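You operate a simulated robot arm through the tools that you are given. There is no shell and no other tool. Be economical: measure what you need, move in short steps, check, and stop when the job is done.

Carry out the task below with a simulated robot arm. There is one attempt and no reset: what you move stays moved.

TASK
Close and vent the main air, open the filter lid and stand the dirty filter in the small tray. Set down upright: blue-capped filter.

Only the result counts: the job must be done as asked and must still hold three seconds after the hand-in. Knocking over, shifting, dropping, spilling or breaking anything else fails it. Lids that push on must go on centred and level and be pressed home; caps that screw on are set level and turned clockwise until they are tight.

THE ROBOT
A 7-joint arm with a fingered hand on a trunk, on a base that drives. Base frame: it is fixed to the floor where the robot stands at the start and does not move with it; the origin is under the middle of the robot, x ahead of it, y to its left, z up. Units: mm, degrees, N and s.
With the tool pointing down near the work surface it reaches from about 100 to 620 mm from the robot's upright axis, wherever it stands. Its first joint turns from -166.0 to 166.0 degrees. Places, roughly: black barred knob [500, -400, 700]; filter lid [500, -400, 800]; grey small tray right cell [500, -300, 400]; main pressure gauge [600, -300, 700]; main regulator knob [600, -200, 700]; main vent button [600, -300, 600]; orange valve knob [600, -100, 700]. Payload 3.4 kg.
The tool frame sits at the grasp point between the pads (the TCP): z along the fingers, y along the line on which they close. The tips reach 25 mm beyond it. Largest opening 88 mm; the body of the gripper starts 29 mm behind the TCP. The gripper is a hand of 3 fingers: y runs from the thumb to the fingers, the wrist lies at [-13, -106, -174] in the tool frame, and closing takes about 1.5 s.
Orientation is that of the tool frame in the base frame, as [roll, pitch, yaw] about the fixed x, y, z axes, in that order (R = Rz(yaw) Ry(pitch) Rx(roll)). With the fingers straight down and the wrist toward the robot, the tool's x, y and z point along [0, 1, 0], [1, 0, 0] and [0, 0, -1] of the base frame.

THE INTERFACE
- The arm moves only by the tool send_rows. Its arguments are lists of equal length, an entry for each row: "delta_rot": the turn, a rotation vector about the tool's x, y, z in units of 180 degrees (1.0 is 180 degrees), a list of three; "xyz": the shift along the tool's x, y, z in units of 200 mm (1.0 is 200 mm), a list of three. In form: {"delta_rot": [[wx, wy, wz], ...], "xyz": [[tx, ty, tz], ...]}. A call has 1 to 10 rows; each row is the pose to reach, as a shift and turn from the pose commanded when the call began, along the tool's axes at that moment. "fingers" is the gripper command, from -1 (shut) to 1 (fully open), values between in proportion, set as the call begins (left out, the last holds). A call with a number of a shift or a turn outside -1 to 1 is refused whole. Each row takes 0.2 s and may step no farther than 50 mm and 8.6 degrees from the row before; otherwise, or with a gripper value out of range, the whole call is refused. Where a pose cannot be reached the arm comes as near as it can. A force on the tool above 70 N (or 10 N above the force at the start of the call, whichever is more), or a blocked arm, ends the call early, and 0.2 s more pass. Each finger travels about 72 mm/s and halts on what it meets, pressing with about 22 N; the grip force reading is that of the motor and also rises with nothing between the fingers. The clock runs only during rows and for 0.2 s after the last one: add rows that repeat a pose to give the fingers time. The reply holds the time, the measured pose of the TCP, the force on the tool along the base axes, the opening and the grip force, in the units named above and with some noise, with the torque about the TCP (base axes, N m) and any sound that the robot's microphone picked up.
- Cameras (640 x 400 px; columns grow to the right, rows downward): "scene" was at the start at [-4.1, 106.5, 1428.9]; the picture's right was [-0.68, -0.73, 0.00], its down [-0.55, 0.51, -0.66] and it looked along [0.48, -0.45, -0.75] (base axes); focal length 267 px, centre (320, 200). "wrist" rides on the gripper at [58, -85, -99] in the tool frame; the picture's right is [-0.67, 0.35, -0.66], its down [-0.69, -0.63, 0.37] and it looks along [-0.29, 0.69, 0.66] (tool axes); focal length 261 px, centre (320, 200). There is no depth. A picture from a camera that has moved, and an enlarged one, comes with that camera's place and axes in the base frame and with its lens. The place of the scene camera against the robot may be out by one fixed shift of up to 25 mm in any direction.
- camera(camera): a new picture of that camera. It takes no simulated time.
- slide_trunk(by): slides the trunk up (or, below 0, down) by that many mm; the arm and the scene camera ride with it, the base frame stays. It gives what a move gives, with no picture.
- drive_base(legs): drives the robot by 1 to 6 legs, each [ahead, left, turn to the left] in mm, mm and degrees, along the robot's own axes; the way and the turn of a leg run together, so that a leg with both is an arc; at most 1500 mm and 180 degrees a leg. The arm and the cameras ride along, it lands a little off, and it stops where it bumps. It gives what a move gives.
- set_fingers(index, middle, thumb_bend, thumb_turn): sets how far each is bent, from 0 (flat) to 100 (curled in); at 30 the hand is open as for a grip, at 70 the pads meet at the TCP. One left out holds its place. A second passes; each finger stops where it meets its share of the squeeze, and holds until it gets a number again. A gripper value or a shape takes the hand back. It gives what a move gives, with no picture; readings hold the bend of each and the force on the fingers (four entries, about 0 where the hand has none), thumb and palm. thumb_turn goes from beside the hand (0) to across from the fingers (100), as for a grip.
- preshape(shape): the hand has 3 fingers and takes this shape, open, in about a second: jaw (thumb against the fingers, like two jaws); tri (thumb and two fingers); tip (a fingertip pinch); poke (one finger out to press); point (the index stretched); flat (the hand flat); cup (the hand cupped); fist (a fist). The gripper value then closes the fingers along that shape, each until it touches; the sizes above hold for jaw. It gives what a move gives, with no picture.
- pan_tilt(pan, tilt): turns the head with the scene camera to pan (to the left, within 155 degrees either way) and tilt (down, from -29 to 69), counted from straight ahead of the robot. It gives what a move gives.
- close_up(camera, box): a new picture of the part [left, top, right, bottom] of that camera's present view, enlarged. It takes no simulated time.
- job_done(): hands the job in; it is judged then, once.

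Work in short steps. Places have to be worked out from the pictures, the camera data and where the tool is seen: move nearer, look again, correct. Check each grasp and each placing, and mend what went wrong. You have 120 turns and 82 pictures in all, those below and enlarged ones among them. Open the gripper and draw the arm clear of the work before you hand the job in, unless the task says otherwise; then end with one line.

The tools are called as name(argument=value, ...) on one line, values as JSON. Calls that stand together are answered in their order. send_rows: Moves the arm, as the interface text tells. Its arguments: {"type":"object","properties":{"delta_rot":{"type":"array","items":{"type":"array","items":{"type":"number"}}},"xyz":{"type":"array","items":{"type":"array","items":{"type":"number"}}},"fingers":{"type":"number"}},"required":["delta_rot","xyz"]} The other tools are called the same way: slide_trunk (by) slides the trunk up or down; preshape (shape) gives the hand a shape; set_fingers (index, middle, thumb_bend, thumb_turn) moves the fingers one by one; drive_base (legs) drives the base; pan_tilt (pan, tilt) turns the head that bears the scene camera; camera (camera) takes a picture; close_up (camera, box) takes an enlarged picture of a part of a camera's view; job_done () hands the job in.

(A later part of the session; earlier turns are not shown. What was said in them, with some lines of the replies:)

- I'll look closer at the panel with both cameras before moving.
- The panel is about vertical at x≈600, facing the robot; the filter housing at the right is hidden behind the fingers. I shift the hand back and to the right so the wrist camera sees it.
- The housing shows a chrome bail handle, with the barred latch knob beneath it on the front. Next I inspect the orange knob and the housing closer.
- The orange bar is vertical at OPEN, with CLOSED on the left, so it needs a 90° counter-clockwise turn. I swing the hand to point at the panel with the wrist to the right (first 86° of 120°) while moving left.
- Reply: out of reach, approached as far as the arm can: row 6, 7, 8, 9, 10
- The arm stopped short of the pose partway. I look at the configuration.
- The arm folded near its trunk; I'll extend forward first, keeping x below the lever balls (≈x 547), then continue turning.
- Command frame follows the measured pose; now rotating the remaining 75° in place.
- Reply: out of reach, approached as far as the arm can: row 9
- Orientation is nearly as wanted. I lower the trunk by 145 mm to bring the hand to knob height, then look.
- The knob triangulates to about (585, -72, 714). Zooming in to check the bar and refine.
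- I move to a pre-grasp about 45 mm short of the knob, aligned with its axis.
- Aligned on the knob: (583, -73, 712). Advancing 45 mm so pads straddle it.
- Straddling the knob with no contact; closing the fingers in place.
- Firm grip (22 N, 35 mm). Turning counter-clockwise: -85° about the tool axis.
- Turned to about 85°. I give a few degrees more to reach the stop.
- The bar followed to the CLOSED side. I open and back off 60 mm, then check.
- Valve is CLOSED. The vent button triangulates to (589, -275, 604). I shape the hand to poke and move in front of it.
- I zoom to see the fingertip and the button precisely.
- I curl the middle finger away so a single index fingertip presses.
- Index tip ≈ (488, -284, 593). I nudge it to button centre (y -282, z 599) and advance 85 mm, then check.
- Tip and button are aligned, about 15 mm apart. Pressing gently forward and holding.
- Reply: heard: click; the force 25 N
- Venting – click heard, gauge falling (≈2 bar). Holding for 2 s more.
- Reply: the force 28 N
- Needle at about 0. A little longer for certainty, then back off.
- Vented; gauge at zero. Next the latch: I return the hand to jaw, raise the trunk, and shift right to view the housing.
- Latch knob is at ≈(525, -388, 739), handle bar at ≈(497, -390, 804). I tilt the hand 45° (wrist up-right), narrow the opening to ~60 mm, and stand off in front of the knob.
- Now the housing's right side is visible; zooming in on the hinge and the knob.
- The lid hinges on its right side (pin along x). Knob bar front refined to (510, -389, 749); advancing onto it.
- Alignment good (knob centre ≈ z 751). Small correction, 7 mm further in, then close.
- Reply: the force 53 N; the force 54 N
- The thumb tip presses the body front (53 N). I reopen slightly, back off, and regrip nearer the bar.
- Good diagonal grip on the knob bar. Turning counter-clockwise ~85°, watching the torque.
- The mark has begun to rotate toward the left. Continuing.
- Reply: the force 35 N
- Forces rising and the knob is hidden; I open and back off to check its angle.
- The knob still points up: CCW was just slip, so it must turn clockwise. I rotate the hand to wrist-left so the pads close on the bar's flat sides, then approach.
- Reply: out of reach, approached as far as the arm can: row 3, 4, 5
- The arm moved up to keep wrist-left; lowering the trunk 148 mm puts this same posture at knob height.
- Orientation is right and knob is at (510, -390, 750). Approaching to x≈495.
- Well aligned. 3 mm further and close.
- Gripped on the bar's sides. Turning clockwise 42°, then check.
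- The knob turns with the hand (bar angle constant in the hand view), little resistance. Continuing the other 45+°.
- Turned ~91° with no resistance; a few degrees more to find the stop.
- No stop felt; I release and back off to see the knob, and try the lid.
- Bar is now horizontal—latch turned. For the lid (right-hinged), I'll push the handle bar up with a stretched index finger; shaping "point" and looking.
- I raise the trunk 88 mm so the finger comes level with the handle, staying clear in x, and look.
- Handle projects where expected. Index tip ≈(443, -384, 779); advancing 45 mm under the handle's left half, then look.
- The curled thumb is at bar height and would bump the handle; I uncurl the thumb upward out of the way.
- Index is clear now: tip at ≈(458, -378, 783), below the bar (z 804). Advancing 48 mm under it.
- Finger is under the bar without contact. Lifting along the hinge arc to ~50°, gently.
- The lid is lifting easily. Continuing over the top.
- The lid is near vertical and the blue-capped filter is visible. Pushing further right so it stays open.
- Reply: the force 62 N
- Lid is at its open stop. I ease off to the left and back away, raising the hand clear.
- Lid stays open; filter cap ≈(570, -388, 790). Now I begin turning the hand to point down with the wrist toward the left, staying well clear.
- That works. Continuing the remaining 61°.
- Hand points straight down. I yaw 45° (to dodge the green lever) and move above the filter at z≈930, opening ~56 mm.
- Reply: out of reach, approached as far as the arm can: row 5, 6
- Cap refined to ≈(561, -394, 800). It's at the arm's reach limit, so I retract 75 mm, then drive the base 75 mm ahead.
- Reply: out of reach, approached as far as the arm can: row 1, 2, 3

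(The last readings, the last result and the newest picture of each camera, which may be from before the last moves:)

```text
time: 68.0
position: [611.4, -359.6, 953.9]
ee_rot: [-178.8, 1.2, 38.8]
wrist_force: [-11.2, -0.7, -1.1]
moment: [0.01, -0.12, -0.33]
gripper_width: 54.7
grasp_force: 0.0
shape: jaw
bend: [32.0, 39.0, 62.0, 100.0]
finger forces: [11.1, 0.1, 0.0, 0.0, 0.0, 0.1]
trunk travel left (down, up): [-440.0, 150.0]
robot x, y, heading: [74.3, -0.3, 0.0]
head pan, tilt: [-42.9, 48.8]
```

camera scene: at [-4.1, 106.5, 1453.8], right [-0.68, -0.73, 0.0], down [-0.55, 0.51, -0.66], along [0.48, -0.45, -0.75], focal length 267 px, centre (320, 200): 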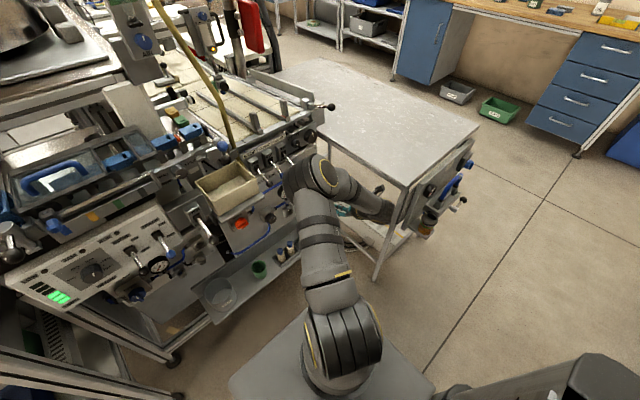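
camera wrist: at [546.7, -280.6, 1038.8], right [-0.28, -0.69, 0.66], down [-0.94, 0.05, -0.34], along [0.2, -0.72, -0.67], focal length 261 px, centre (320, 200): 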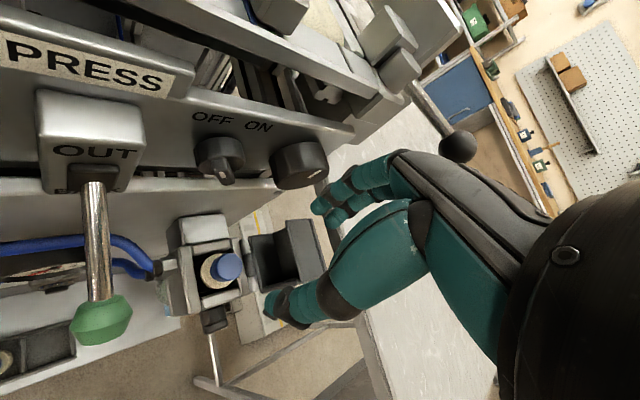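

The retraction was limited and the index now touches the console (11 N). I drive straight back 45 mm at once and look.

drive_base(legs=[[-45, 0, 0]])

camera(camera="wrist")

```text
time: 68.9
position: [565.4, -361.7, 953.2]
ee_rot: [-178.9, 1.3, 38.8]
wrist_force: [0.6, -0.3, -0.7]
moment: [-0.01, -0.01, 0.06]
gripper_width: 56.1
grasp_force: 0.0
shape: jaw
bend: [28.0, 39.0, 62.0, 100.0]
finger forces: [0.0, 0.1, 0.0, 0.0, 0.0, 0.1]
trunk travel left (down, up): [-440.0, 150.0]
robot x, y, heading: [26.8, 1.2, 0.0]
head pan, tilt: [-42.9, 48.8]
```

```text
18 pictures are left
camera wrist: at [561.0, -259.0, 1053.1], right [-0.29, -0.69, 0.66], down [-0.94, 0.06, -0.34], along [0.19, -0.72, -0.67], focal length 261 px, centre (320, 200)
```

wrist: 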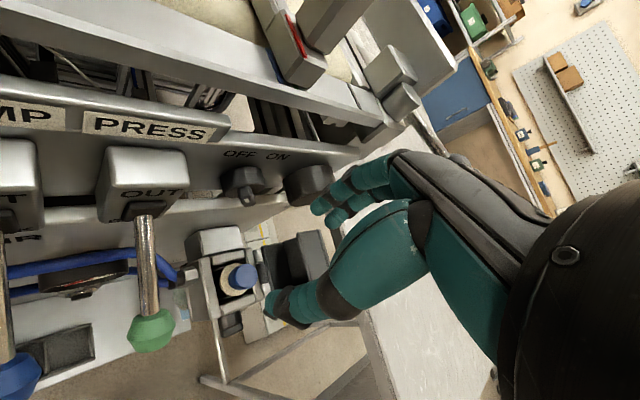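

Nothing looks disturbed. The limit seems to be the yaw, so I reduce it to ~25° while moving above the filter (561, -394).

send_rows(delta_rot=[[0, 0, 0.026], [0, 0, 0.052], [0, 0, 0.078]], xyz=[[-0.038, 0.037, 0], [-0.077, 0.075, 0], [-0.115, 0.112, 0.05]])

```text
time: 69.7
position: [562.4, -393.4, 944.1]
ee_rot: [-179.4, 1.5, 24.7]
wrist_force: [0.1, -0.5, -0.4]
moment: [0.02, -0.01, 0.0]
gripper_width: 56.1
grasp_force: 0.2
shape: jaw
bend: [28.0, 39.0, 62.0, 100.0]
finger forces: [0.0, 0.0, 0.1, 0.1, 0.0, 0.0]
trunk travel left (down, up): [-440.0, 150.0]
robot x, y, heading: [27.5, 0.5, 0.1]
head pan, tilt: [-42.9, 48.8]
```

Reached cleanly. Narrowing to 50 mm and lowering by the trunk 95 mm, then check.

send_rows(delta_rot=[[0, 0, 0], [0, 0, 0]], xyz=[[0, 0, 0], [0, 0, 0]], fingers=0.14)

slide_trunk(by=-95)

camera(camera="wrist")

```text
time: 70.3
position: [561.3, -392.8, 944.1]
ee_rot: [-179.3, 1.5, 24.6]
wrist_force: [-1.2, -0.1, -0.3]
moment: [0.0, 0.0, 0.01]
gripper_width: 50.7
grasp_force: 0.1
shape: jaw
bend: [74.0, 41.0, 66.0, 100.0]
finger forces: [0.1, 0.0, 0.0, 0.1, 0.1, 0.0]
trunk travel left (down, up): [-440.0, 150.0]
robot x, y, heading: [30.7, -0.8, -0.4]
head pan, tilt: [-42.9, 48.8]
```

```text
time: 71.6
position: [560.6, -392.1, 856.2]
ee_rot: [179.9, 1.2, 24.9]
wrist_force: [-0.5, 7.1, 41.8]
moment: [-1.84, -0.39, 0.05]
gripper_width: 52.0
grasp_force: 0.0
shape: jaw
bend: [74.0, 36.0, 66.0, 100.0]
finger forces: [0.1, 41.5, 0.0, 0.1, 0.0, 0.0]
trunk travel left (down, up): [-345.0, 245.0]
robot x, y, heading: [29.5, 1.7, -0.3]
head pan, tilt: [-42.9, 48.8]
```

```text
17 pictures are left
camera wrist: at [579.3, -288.9, 954.8], right [-0.45, -0.59, 0.67], down [-0.89, 0.28, -0.35], along [0.02, -0.76, -0.65], focal length 261 px, centre (320, 200)
```

wrist: 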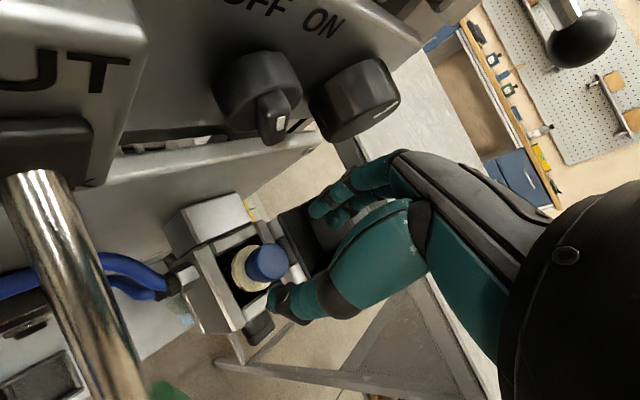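

The middle finger rests on something (42 N) — likely the open lid's edge. I lift 25 mm and look closely.

slide_trunk(by=25)

close_up(camera="wrist", box=[150, 150, 400, 350])

```text
time: 72.3
position: [560.9, -393.3, 871.6]
ee_rot: [-179.0, 1.6, 24.6]
wrist_force: [-0.5, 0.6, 0.1]
moment: [-0.02, 0.05, 0.01]
gripper_width: 50.8
grasp_force: 0.1
shape: jaw
bend: [74.0, 41.0, 66.0, 100.0]
finger forces: [0.0, 0.0, 0.0, 0.1, 0.1, 0.0]
trunk travel left (down, up): [-370.0, 220.0]
robot x, y, heading: [25.7, 0.4, -0.4]
head pan, tilt: [-42.9, 48.8]
```

```text
2.00 times, centred on (275, 250) of wrist
camera zoom: at [581.7, -292.4, 970.9], right [-0.44, -0.6, 0.67], down [-0.9, 0.29, -0.34], along [0.01, -0.75, -0.66], focal length 521 px, centre (410, 100)
```

zoom: 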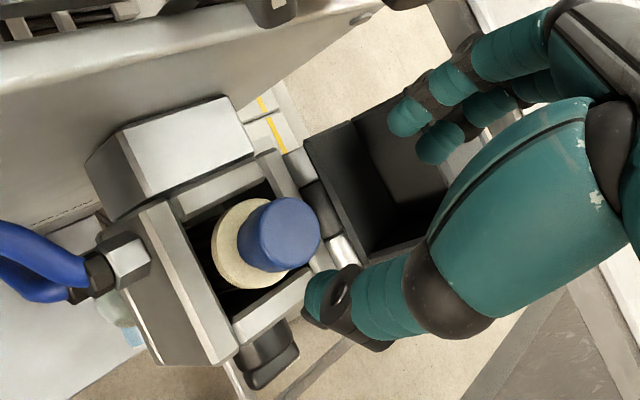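

Cap is at (561, -391), Ø≈29, top z≈803; the lid's free edge sits right where the wide fingers were. I narrow to ~38 mm and yaw a bit more so the fingers pass between cap and lid.

send_rows(delta_rot=[[0, 0, -0.03], [0, 0, -0.06], [0, 0, -0.06], [0, 0, -0.06]], xyz=[[0.006, -0.014, 0], [0.006, -0.014, 0], [0.006, -0.014, 0], [0.006, -0.014, 0]], fingers=-0.12)

close_up(camera="wrist", box=[150, 150, 400, 350])

```text
time: 73.3
position: [561.4, -390.4, 873.7]
ee_rot: [-179.0, 1.5, 35.5]
wrist_force: [-0.1, 0.7, 0.6]
moment: [-0.03, 0.0, 0.0]
gripper_width: 39.5
grasp_force: 0.0
shape: jaw
bend: [74.0, 47.0, 71.0, 100.0]
finger forces: [0.0, 0.0, 0.1, 0.0, 0.0, 0.1]
trunk travel left (down, up): [-370.0, 220.0]
robot x, y, heading: [31.4, 3.1, 0.0]
head pan, tilt: [-42.9, 48.8]
```

```text
2.00 times, centred on (275, 250) of wrist
camera zoom: at [561.9, -287.7, 973.0], right [-0.32, -0.67, 0.67], down [-0.93, 0.12, -0.34], along [0.15, -0.73, -0.67], focal length 521 px, centre (410, 100)
```

zoom: 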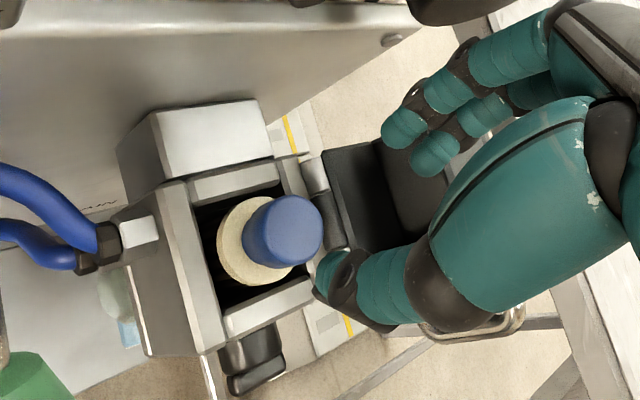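

Fingers now flank the cap position symmetrically. Lowering 52 mm with the trunk.

slide_trunk(by=-52)

close_up(camera="wrist", box=[150, 150, 400, 350])

```text
time: 74.2
position: [560.9, -389.1, 820.7]
ee_rot: [-179.0, 1.4, 35.5]
wrist_force: [0.5, 2.4, -3.0]
moment: [0.06, 0.0, 0.05]
gripper_width: 38.4
grasp_force: 0.1
shape: jaw
bend: [74.0, 49.0, 71.0, 100.0]
finger forces: [0.0, 3.9, 0.0, 0.0, 0.0, 0.0]
trunk travel left (down, up): [-318.0, 272.0]
robot x, y, heading: [32.5, -0.5, 0.0]
head pan, tilt: [-42.9, 48.8]
```

```text
2.00 times, centred on (275, 250) of wrist
camera zoom: at [562.2, -287.4, 920.3], right [-0.32, -0.67, 0.66], down [-0.93, 0.12, -0.34], along [0.15, -0.73, -0.67], focal length 521 px, centre (410, 100)
```

zoom: 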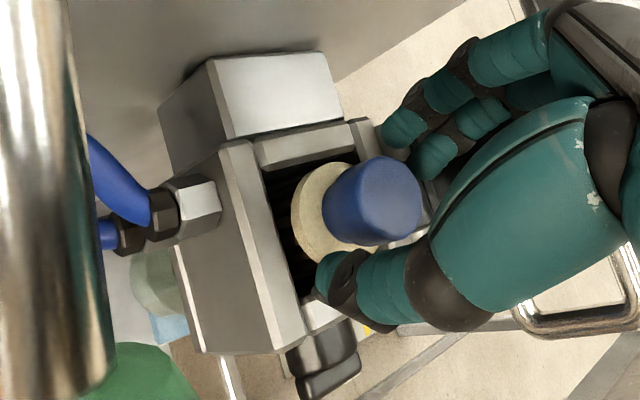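

Cap sits between thumb and fingers; 14 mm lower, then close.

slide_trunk(by=-14)

send_rows(delta_rot=[[0, 0, 0], [0, 0, 0], [0, 0, 0], [0, 0, 0], [0, 0, 0], [0, 0, 0]], xyz=[[0, 0, 0], [0, 0, 0], [0, 0, 0], [0, 0, 0], [0, 0, 0], [0, 0, 0]], fingers=-1)

close_up(camera="wrist", box=[150, 150, 400, 350])

```text
time: 74.9
position: [561.0, -391.1, 807.1]
ee_rot: [-179.0, 1.4, 35.4]
wrist_force: [0.1, -0.7, -0.7]
moment: [0.01, 0.0, 0.02]
gripper_width: 39.0
grasp_force: 0.2
shape: jaw
bend: [74.0, 47.0, 71.0, 100.0]
finger forces: [0.1, 0.1, 0.0, 0.0, 0.0, 0.0]
trunk travel left (down, up): [-304.0, 286.0]
robot x, y, heading: [27.5, 1.2, -0.1]
head pan, tilt: [-42.9, 48.8]
```

```text
time: 76.3
position: [561.2, -389.9, 809.3]
ee_rot: [-179.1, 1.3, 35.4]
wrist_force: [1.3, -2.6, 11.9]
moment: [-0.27, -0.18, 0.01]
gripper_width: 21.9
grasp_force: 22.2
shape: jaw
bend: [74.0, 57.0, 75.0, 100.0]
finger forces: [19.5, 7.4, 0.0, 0.1, 20.1, 0.0]
trunk travel left (down, up): [-304.0, 286.0]
robot x, y, heading: [31.7, -3.0, 0.1]
head pan, tilt: [-42.9, 48.8]
```

```text
2.00 times, centred on (275, 250) of wrist
camera zoom: at [561.3, -287.5, 908.1], right [-0.33, -0.67, 0.67], down [-0.93, 0.12, -0.34], along [0.15, -0.73, -0.66], focal length 521 px, centre (410, 100)
```

zoom: 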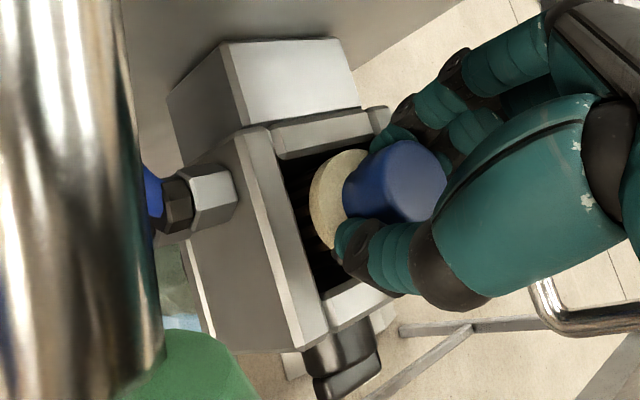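

Gripped under the cap. Lifting straight up 110 mm with the trunk.

slide_trunk(by=110)

camera(camera="wrist")

```text
time: 77.7
position: [560.0, -391.0, 917.3]
ee_rot: [-179.0, 1.5, 35.4]
wrist_force: [-0.5, 0.6, -1.1]
moment: [0.0, -0.01, 0.01]
gripper_width: 21.4
grasp_force: 21.9
shape: jaw
bend: [74.0, 57.0, 76.0, 100.0]
finger forces: [12.6, 7.3, 0.0, 0.0, 21.9, 0.1]
trunk travel left (down, up): [-414.0, 176.0]
robot x, y, heading: [29.3, -4.6, 0.1]
head pan, tilt: [-42.9, 48.8]
```

```text
12 pictures are left
camera wrist: at [562.0, -287.8, 1016.9], right [-0.32, -0.67, 0.66], down [-0.93, 0.12, -0.34], along [0.15, -0.73, -0.67], focal length 261 px, centre (320, 200)
```

wrist: 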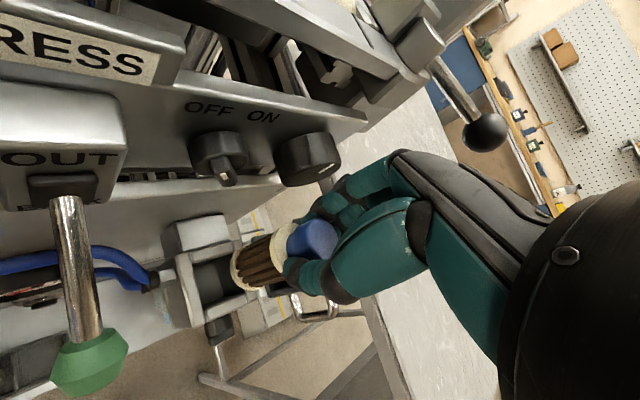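

The dirty filter is out, length ≈80 mm, bottom ≈88 mm below the TCP. I drive the base back 110 mm to pull it clear, rigidly.

drive_base(legs=[[-110, 0, 0]])

send_rows(delta_rot=[[0, 0, -0.04], [0, 0, -0.08], [0, 0, -0.12]], xyz=[[0, 0, 0], [0, 0, 0], [0, 0, 0]])

```text
time: 78.9
position: [452.7, -389.6, 916.5]
ee_rot: [-178.9, 1.4, 35.5]
wrist_force: [0.1, 0.6, 0.5]
moment: [-0.01, -0.02, 0.01]
gripper_width: 21.2
grasp_force: 21.9
shape: jaw
bend: [74.0, 57.0, 76.0, 100.0]
finger forces: [12.6, 7.3, 0.0, 0.1, 22.0, 0.0]
trunk travel left (down, up): [-414.0, 176.0]
robot x, y, heading: [-79.2, -0.2, -0.3]
head pan, tilt: [-42.9, 48.8]
```

```text
time: 79.7
position: [466.4, -381.4, 924.4]
ee_rot: [-178.9, 1.3, 38.6]
wrist_force: [0.0, -0.1, -0.2]
moment: [0.0, 0.01, -0.03]
gripper_width: 20.6
grasp_force: 22.0
shape: jaw
bend: [74.0, 57.0, 76.0, 100.0]
finger forces: [12.4, 7.0, 0.1, 0.0, 21.8, 0.1]
out of reach, approached as far as the arm can: row 1, 2, 3
trunk travel left (down, up): [-414.0, 176.0]
robot x, y, heading: [-77.1, -0.6, -0.2]
head pan, tilt: [-42.9, 48.8]
```

Yaw ≈38° is the limit here, and it's enough to clear the neighbouring filter. I move left/back to about (430, -290) clear of the levers before descending.

send_rows(delta_rot=[[0, 0, 0], [0, 0, 0], [0, 0, 0], [0, 0, 0]], xyz=[[0.036, -0.117, 0], [0.072, -0.234, 0], [0.107, -0.35, 0], [0.143, -0.467, 0]])

```text
time: 80.7
position: [429.6, -292.8, 927.2]
ee_rot: [-178.9, 1.2, 38.6]
wrist_force: [-0.1, 0.4, -1.0]
moment: [0.05, -0.03, -0.02]
gripper_width: 20.8
grasp_force: 21.6
shape: jaw
bend: [74.0, 57.0, 76.0, 100.0]
finger forces: [12.1, 7.3, 0.0, 0.0, 21.7, 0.1]
trunk travel left (down, up): [-414.0, 176.0]
robot x, y, heading: [-83.7, 1.6, 0.1]
head pan, tilt: [-42.9, 48.8]
```

Lowering the trunk 350 mm to approach height over the tray shelf.

slide_trunk(by=-350)

camera(camera="scene")

```text
time: 84.1
position: [430.7, -293.1, 576.4]
ee_rot: [-178.9, 1.2, 38.5]
wrist_force: [-0.7, -0.1, -0.5]
moment: [0.01, 0.02, -0.02]
gripper_width: 20.9
grasp_force: 22.1
shape: jaw
bend: [74.0, 57.0, 76.0, 100.0]
finger forces: [12.1, 7.2, 0.0, 0.1, 21.8, 0.0]
trunk travel left (down, up): [-64.0, 526.0]
robot x, y, heading: [-81.2, 3.9, 0.1]
head pan, tilt: [-42.9, 48.8]
```

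```text
11 pictures are left
camera scene: at [-83.9, 106.7, 1017.9], right [-0.68, -0.73, 0.0], down [-0.55, 0.51, -0.66], along [0.48, -0.45, -0.75], focal length 267 px, centre (320, 200)
```

scene: 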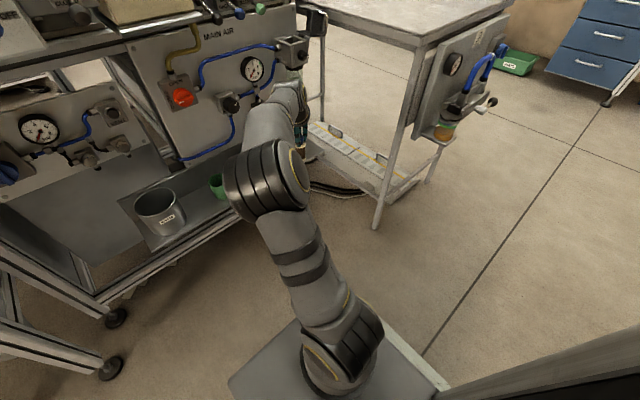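

close_up(camera="wrist", box=[60, 90, 360, 340])

```text
1.60 times, centred on (210, 215) of wrist
camera zoom: at [425.7, -190.1, 676.3], right [-0.29, -0.69, 0.66], down [-0.94, 0.06, -0.34], along [0.19, -0.72, -0.67], focal length 417 px, centre (496, 176)
```

zoom: 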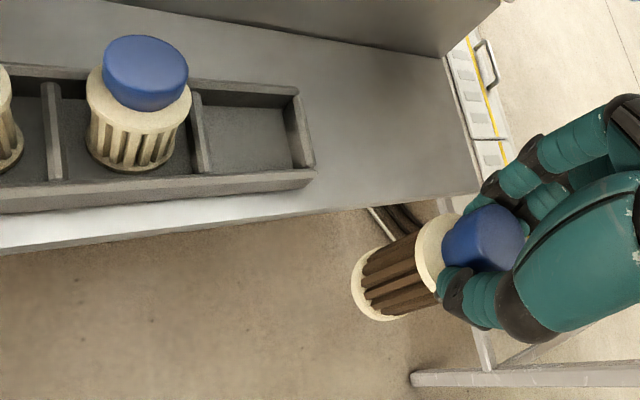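

Right cell centre ≈(528, -264); held filter is upright and centred. Driving 92 mm ahead carries it over the tray (bottom at ≈486, above the walls).

drive_base(legs=[[92, 0, 0]])

```text
time: 85.2
position: [523.1, -293.2, 576.5]
ee_rot: [-178.8, 1.4, 38.6]
wrist_force: [0.5, -0.2, 0.2]
moment: [0.02, 0.04, 0.01]
gripper_width: 21.2
grasp_force: 22.3
shape: jaw
bend: [74.0, 57.0, 76.0, 100.0]
finger forces: [12.1, 7.3, 0.0, 0.0, 21.8, 0.0]
trunk travel left (down, up): [-64.0, 526.0]
robot x, y, heading: [13.4, -0.8, -0.4]
head pan, tilt: [-42.9, 48.8]
```

Shifting laterally to centre over the cell and down 20 mm, then checking.

send_rows(delta_rot=[[0, 0, 0], [0, 0, 0]], xyz=[[0.05, -0.047, 0], [0.1, -0.093, 0.1]])

close_up(camera="wrist", box=[110, 150, 360, 350])

```text
time: 85.8
position: [526.4, -267.5, 557.1]
ee_rot: [-178.9, 1.2, 38.6]
wrist_force: [0.7, -0.7, -0.5]
moment: [0.02, -0.01, 0.03]
gripper_width: 21.3
grasp_force: 21.7
shape: jaw
bend: [74.0, 57.0, 76.0, 100.0]
finger forces: [11.8, 7.1, 0.1, 0.1, 21.6, 0.0]
trunk travel left (down, up): [-64.0, 526.0]
robot x, y, heading: [11.3, -0.3, -0.0]
head pan, tilt: [-42.9, 48.8]
```

```text
2.00 times, centred on (235, 250) of wrist
camera zoom: at [521.2, -164.2, 656.5], right [-0.29, -0.69, 0.66], down [-0.94, 0.07, -0.34], along [0.19, -0.72, -0.67], focal length 521 px, centre (490, 100)
```

zoom: 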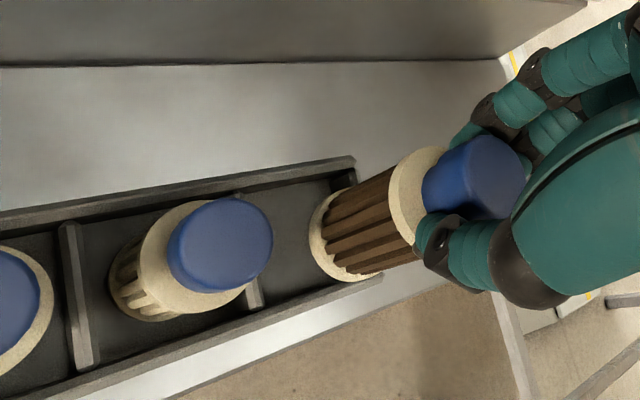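

Small correction (+3.5, +3) toward the cell centre, then down 28 mm.

send_rows(delta_rot=[[0, 0, 0], [0, 0, 0], [0, 0, 0]], xyz=[[0.023, -0.001, 0], [0.023, -0.001, 0.08], [0.023, -0.001, 0.14]])

close_up(camera="wrist", box=[110, 150, 360, 350])

```text
time: 86.6
position: [528.3, -263.1, 530.1]
ee_rot: [-178.8, 1.2, 38.6]
wrist_force: [-1.1, 0.4, -1.2]
moment: [0.01, -0.01, 0.0]
gripper_width: 21.1
grasp_force: 21.9
shape: jaw
bend: [74.0, 57.0, 76.0, 100.0]
finger forces: [11.9, 7.1, 0.1, 0.0, 21.6, 0.1]
trunk travel left (down, up): [-64.0, 526.0]
robot x, y, heading: [11.3, -0.5, 0.0]
head pan, tilt: [-42.9, 48.8]
```

```text
2.00 times, centred on (235, 250) of wrist
camera zoom: at [524.2, -160.9, 628.7], right [-0.29, -0.69, 0.66], down [-0.94, 0.07, -0.34], along [0.19, -0.72, -0.67], focal length 521 px, centre (490, 100)
```

zoom: 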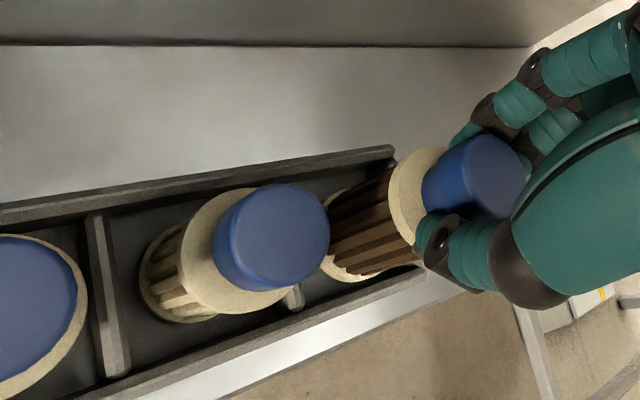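

Filter is within the cell walls. Lowering gently to contact.

send_rows(delta_rot=[[0, 0, 0], [0, 0, 0], [0, 0, 0]], xyz=[[0, 0, 0.015], [0, 0, 0.03], [0, 0, 0.04]])

```text
time: 87.4
position: [528.8, -263.3, 520.9]
ee_rot: [-178.9, 1.2, 38.5]
wrist_force: [-0.4, -0.4, -0.7]
moment: [0.02, 0.02, 0.01]
gripper_width: 21.0
grasp_force: 21.5
shape: jaw
bend: [74.0, 57.0, 76.0, 100.0]
finger forces: [12.0, 6.9, 0.1, 0.0, 21.5, 0.1]
trunk travel left (down, up): [-64.0, 526.0]
robot x, y, heading: [16.3, 2.7, -0.1]
head pan, tilt: [-42.9, 48.8]
```

send_rows(delta_rot=[[0, 0, 0], [0, 0, 0], [0, 0, 0]], xyz=[[0, 0, 0.01], [0, 0, 0.02], [0, 0, 0.025]])

```text
time: 88.2
position: [527.9, -262.9, 515.8]
ee_rot: [-178.9, 1.4, 38.5]
wrist_force: [0.2, -0.7, -0.1]
moment: [0.02, 0.0, -0.03]
gripper_width: 20.9
grasp_force: 22.2
shape: jaw
bend: [74.0, 57.0, 76.0, 100.0]
finger forces: [12.0, 6.9, 0.0, 0.0, 21.5, 0.0]
trunk travel left (down, up): [-64.0, 526.0]
robot x, y, heading: [15.6, 0.2, -0.2]
head pan, tilt: [-42.9, 48.8]
```

No contact yet at 515.8; continuing in small steps and checking.

send_rows(delta_rot=[[0, 0, 0], [0, 0, 0], [0, 0, 0]], xyz=[[0, 0, 0.01], [0, 0, 0.02], [0, 0, 0.025]])

close_up(camera="wrist", box=[160, 150, 360, 310])

```text
time: 89.0
position: [527.6, -263.1, 510.6]
ee_rot: [-179.0, 1.3, 38.5]
wrist_force: [0.0, 0.0, -0.3]
moment: [-0.04, -0.03, -0.03]
gripper_width: 21.1
grasp_force: 21.4
shape: jaw
bend: [74.0, 57.0, 76.0, 100.0]
finger forces: [12.0, 7.1, 0.0, 0.1, 21.7, 0.0]
trunk travel left (down, up): [-64.0, 526.0]
robot x, y, heading: [14.5, 2.7, -0.2]
head pan, tilt: [-42.9, 48.8]
```

```text
2.50 times, centred on (260, 230) of wrist
camera zoom: at [523.9, -161.1, 610.2], right [-0.29, -0.69, 0.66], down [-0.94, 0.07, -0.34], along [0.19, -0.72, -0.67], focal length 652 px, centre (470, 125)
```

zoom: 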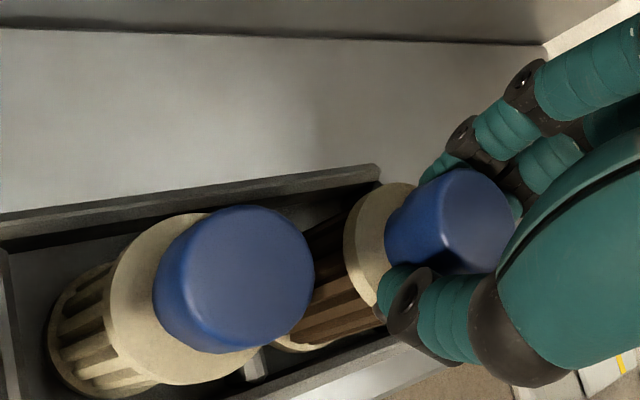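

Still hanging slightly above the floor; continuing down in small steps.

send_rows(delta_rot=[[0, 0, 0], [0, 0, 0], [0, 0, 0]], xyz=[[0, 0, 0.01], [0, 0, 0.02], [0, 0, 0.025]])

```text
time: 89.8
position: [528.4, -264.1, 505.2]
ee_rot: [-179.0, 1.4, 38.5]
wrist_force: [-1.1, -0.2, 0.1]
moment: [0.03, 0.0, -0.01]
gripper_width: 20.9
grasp_force: 22.4
shape: jaw
bend: [74.0, 57.0, 76.0, 100.0]
finger forces: [12.0, 7.0, 0.0, 0.0, 21.8, 0.0]
trunk travel left (down, up): [-64.0, 526.0]
robot x, y, heading: [14.1, 2.4, -0.2]
head pan, tilt: [-42.9, 48.8]
```

send_rows(delta_rot=[[0, 0, 0], [0, 0, 0], [0, 0, 0], [0, 0, 0]], xyz=[[0, 0, 0.008], [0, 0, 0.016], [0, 0, 0.024], [0, 0, 0.03]])

```text
time: 90.8
position: [527.6, -263.4, 501.8]
ee_rot: [-179.2, 1.3, 38.5]
wrist_force: [-1.2, 2.6, 20.8]
moment: [-0.08, -0.05, -0.01]
gripper_width: 21.2
grasp_force: 22.2
shape: jaw
bend: [74.0, 57.0, 76.0, 100.0]
finger forces: [17.9, 7.6, 0.0, 0.0, 31.5, 0.0]
trunk travel left (down, up): [-64.0, 526.0]
robot x, y, heading: [14.2, 4.3, -0.2]
head pan, tilt: [-42.9, 48.8]
```

Contact (21 N). I ease 1.5 mm and view before releasing.

send_rows(delta_rot=[[0, 0, 0]], xyz=[[0, 0, -0.008]])

camera(camera="wrist")

```text
time: 91.2
position: [527.3, -263.7, 502.3]
ee_rot: [-179.0, 1.2, 38.6]
wrist_force: [0.5, 0.2, 16.8]
moment: [-0.17, -0.21, 0.04]
gripper_width: 21.3
grasp_force: 21.8
shape: jaw
bend: [74.0, 57.0, 76.0, 100.0]
finger forces: [20.3, 7.6, 0.0, 0.0, 26.1, 0.0]
trunk travel left (down, up): [-64.0, 526.0]
robot x, y, heading: [11.8, -0.6, -0.1]
head pan, tilt: [-42.9, 48.8]
```

```text
6 pictures are left
camera wrist: at [522.5, -160.9, 601.9], right [-0.29, -0.69, 0.66], down [-0.94, 0.06, -0.34], along [0.19, -0.72, -0.67], focal length 261 px, centre (320, 200)
```

wrist: 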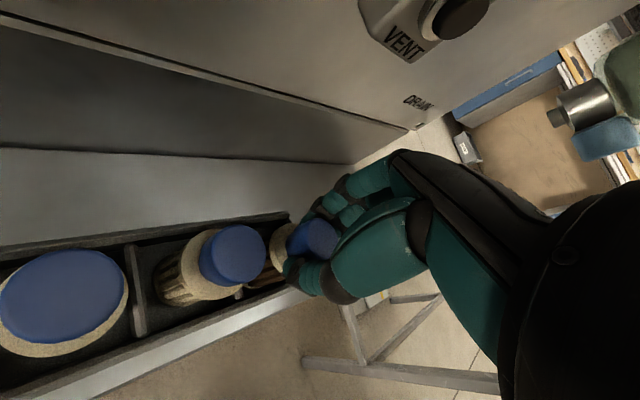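

Seated in the right cell. Opening just enough (~36 mm) so the thumb stays clear of the neighbour.

send_rows(delta_rot=[[0, 0, 0], [0, 0, 0], [0, 0, 0], [0, 0, 0]], xyz=[[0, 0, 0], [0, 0, 0], [0, 0, 0], [0, 0, 0]], fingers=-0.16)

close_up(camera="wrist", box=[160, 170, 360, 320])

```text
time: 92.2
position: [527.7, -264.3, 500.9]
ee_rot: [-178.9, 1.3, 38.5]
wrist_force: [1.9, -0.6, 8.1]
moment: [-0.13, -0.12, 0.01]
gripper_width: 36.9
grasp_force: 0.0
shape: jaw
bend: [75.0, 48.0, 72.0, 100.0]
finger forces: [8.3, 0.1, 0.1, 0.0, 0.0, 0.0]
trunk travel left (down, up): [-64.0, 526.0]
robot x, y, heading: [14.6, -0.2, -0.0]
head pan, tilt: [-42.9, 48.8]
```

```text
2.67 times, centred on (260, 245) of wrist
camera zoom: at [522.6, -161.1, 601.1], right [-0.29, -0.69, 0.66], down [-0.94, 0.07, -0.34], along [0.19, -0.72, -0.67], focal length 695 px, centre (480, 80)
```

zoom: 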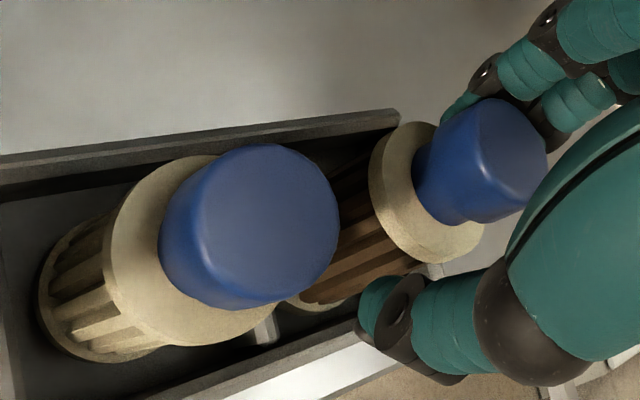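

The index (bend 75) still touches; I open index and middle (free side) individually.

set_fingers(index=45, middle=40)

```text
time: 93.2
position: [527.9, -263.9, 501.3]
ee_rot: [-178.9, 1.3, 38.4]
wrist_force: [0.3, 0.2, -0.5]
moment: [0.02, -0.02, -0.01]
gripper_width: 43.4
grasp_force: 0.0
shape: fingers
bend: [45.0, 40.0, 72.0, 100.0]
finger forces: [0.1, 0.0, 0.0, 0.1, 0.1, 0.1]
trunk travel left (down, up): [-64.0, 526.0]
robot x, y, heading: [11.1, 0.6, -0.1]
head pan, tilt: [-42.9, 48.8]
```

All contact gone. Raising straight up 60 mm.

slide_trunk(by=60)

close_up(camera="wrist", box=[110, 150, 360, 350])

```text
time: 94.2
position: [528.1, -262.7, 561.3]
ee_rot: [-178.8, 1.4, 38.6]
wrist_force: [-0.5, -0.7, -0.7]
moment: [-0.02, -0.02, -0.01]
gripper_width: 43.1
grasp_force: 0.0
shape: fingers
bend: [45.0, 40.0, 72.0, 100.0]
finger forces: [0.0, 0.0, 0.1, 0.1, 0.1, 0.1]
trunk travel left (down, up): [-124.0, 466.0]
robot x, y, heading: [15.5, 1.1, -0.3]
head pan, tilt: [-42.9, 48.8]
```

```text
2.00 times, centred on (235, 250) of wrist
camera zoom: at [523.0, -161.2, 660.9], right [-0.29, -0.69, 0.66], down [-0.94, 0.07, -0.34], along [0.19, -0.72, -0.67], focal length 521 px, centre (490, 100)
```

zoom: 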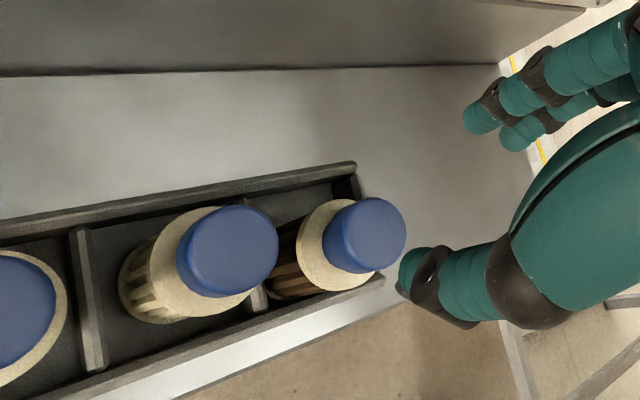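

The dirty filter stands upright in the right cell. Backing the robot off 160 mm and opening the hand.

drive_base(legs=[[-160, 0, 0]])

preshape(shape="jaw")

camera(camera="scene")

camera(camera="wrist")

```text
time: 95.7
position: [366.3, -263.5, 561.2]
ee_rot: [-178.9, 1.4, 38.6]
wrist_force: [0.6, 0.2, 0.4]
moment: [0.01, 0.03, 0.03]
gripper_width: 43.6
grasp_force: 0.1
shape: fingers
bend: [45.0, 40.0, 72.0, 100.0]
finger forces: [0.0, 0.1, 0.0, 0.0, 0.0, 0.1]
trunk travel left (down, up): [-124.0, 466.0]
robot x, y, heading: [-149.6, -2.0, -0.2]
head pan, tilt: [-42.9, 48.8]
```

```text
time: 96.5
position: [365.4, -261.7, 561.1]
ee_rot: [-179.0, 1.4, 38.8]
wrist_force: [-0.3, -0.5, -0.9]
moment: [-0.03, 0.02, -0.02]
gripper_width: 87.5
grasp_force: 0.0
shape: jaw
bend: [30.0, 30.0, 30.0, 98.0]
finger forces: [0.0, 0.0, 0.0, 0.0, 0.0, 0.1]
trunk travel left (down, up): [-124.0, 466.0]
robot x, y, heading: [-150.0, -0.6, -0.2]
head pan, tilt: [-42.9, 48.8]
```

```text
3 pictures are left
camera scene: at [-153.2, 106.9, 1077.9], right [-0.68, -0.73, 0.0], down [-0.55, 0.51, -0.66], along [0.48, -0.45, -0.75], focal length 267 px, centre (320, 200)
```

scene: 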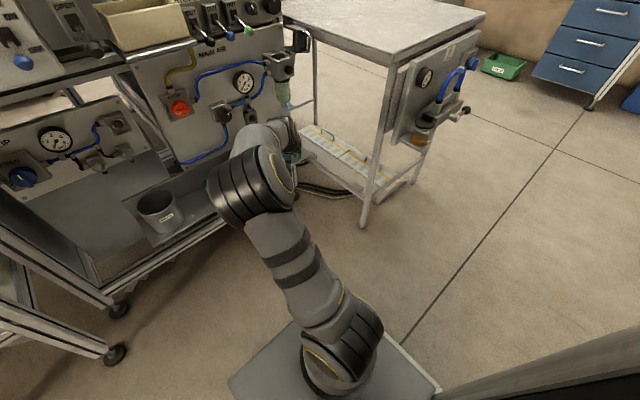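

```text
2 pictures are left
camera wrist: at [361.2, -160.1, 660.9], right [-0.29, -0.69, 0.66], down [-0.94, 0.06, -0.34], along [0.19, -0.72, -0.67], focal length 261 px, centre (320, 200)
```

wrist: 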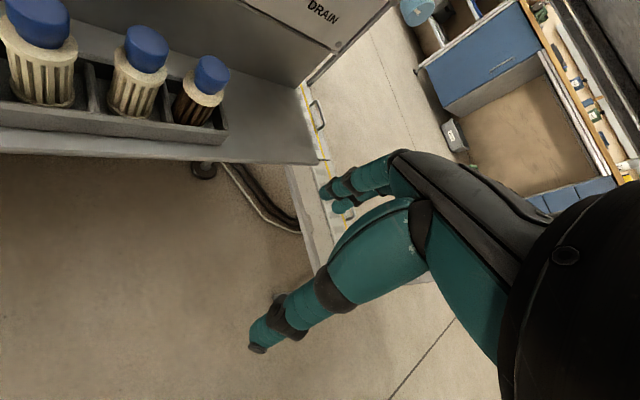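

The filter stands upright in the right cell and the arm is clear. One last close-up of the panel to confirm the valve, gauge and lid.

close_up(camera="scene", box=[150, 0, 320, 140])

```text
2.86 times, centred on (235, 70) of scene
camera zoom: at [-153.2, 106.9, 1077.9], right [-0.68, -0.73, 0.0], down [-0.55, 0.51, -0.66], along [0.48, -0.45, -0.75], focal length 764 px, centre (563, 571)
```

zoom: 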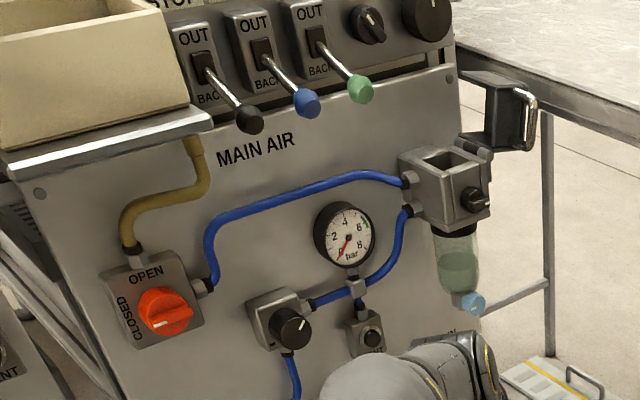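

Valve closed, gauge at 0, lid open, filter in the tray. Handing in.

job_done()

```text
The job is handed in.
```

The main air valve is closed and vented (gauge at 0), the filter lid is open, and the dirty blue-capped filter stands upright in the right cell of the small tray. While I was moving above the filter, one finger touched the machine's upper front panel, near the black knobs, with about 11 N. A picture taken right after showed nothing moved.
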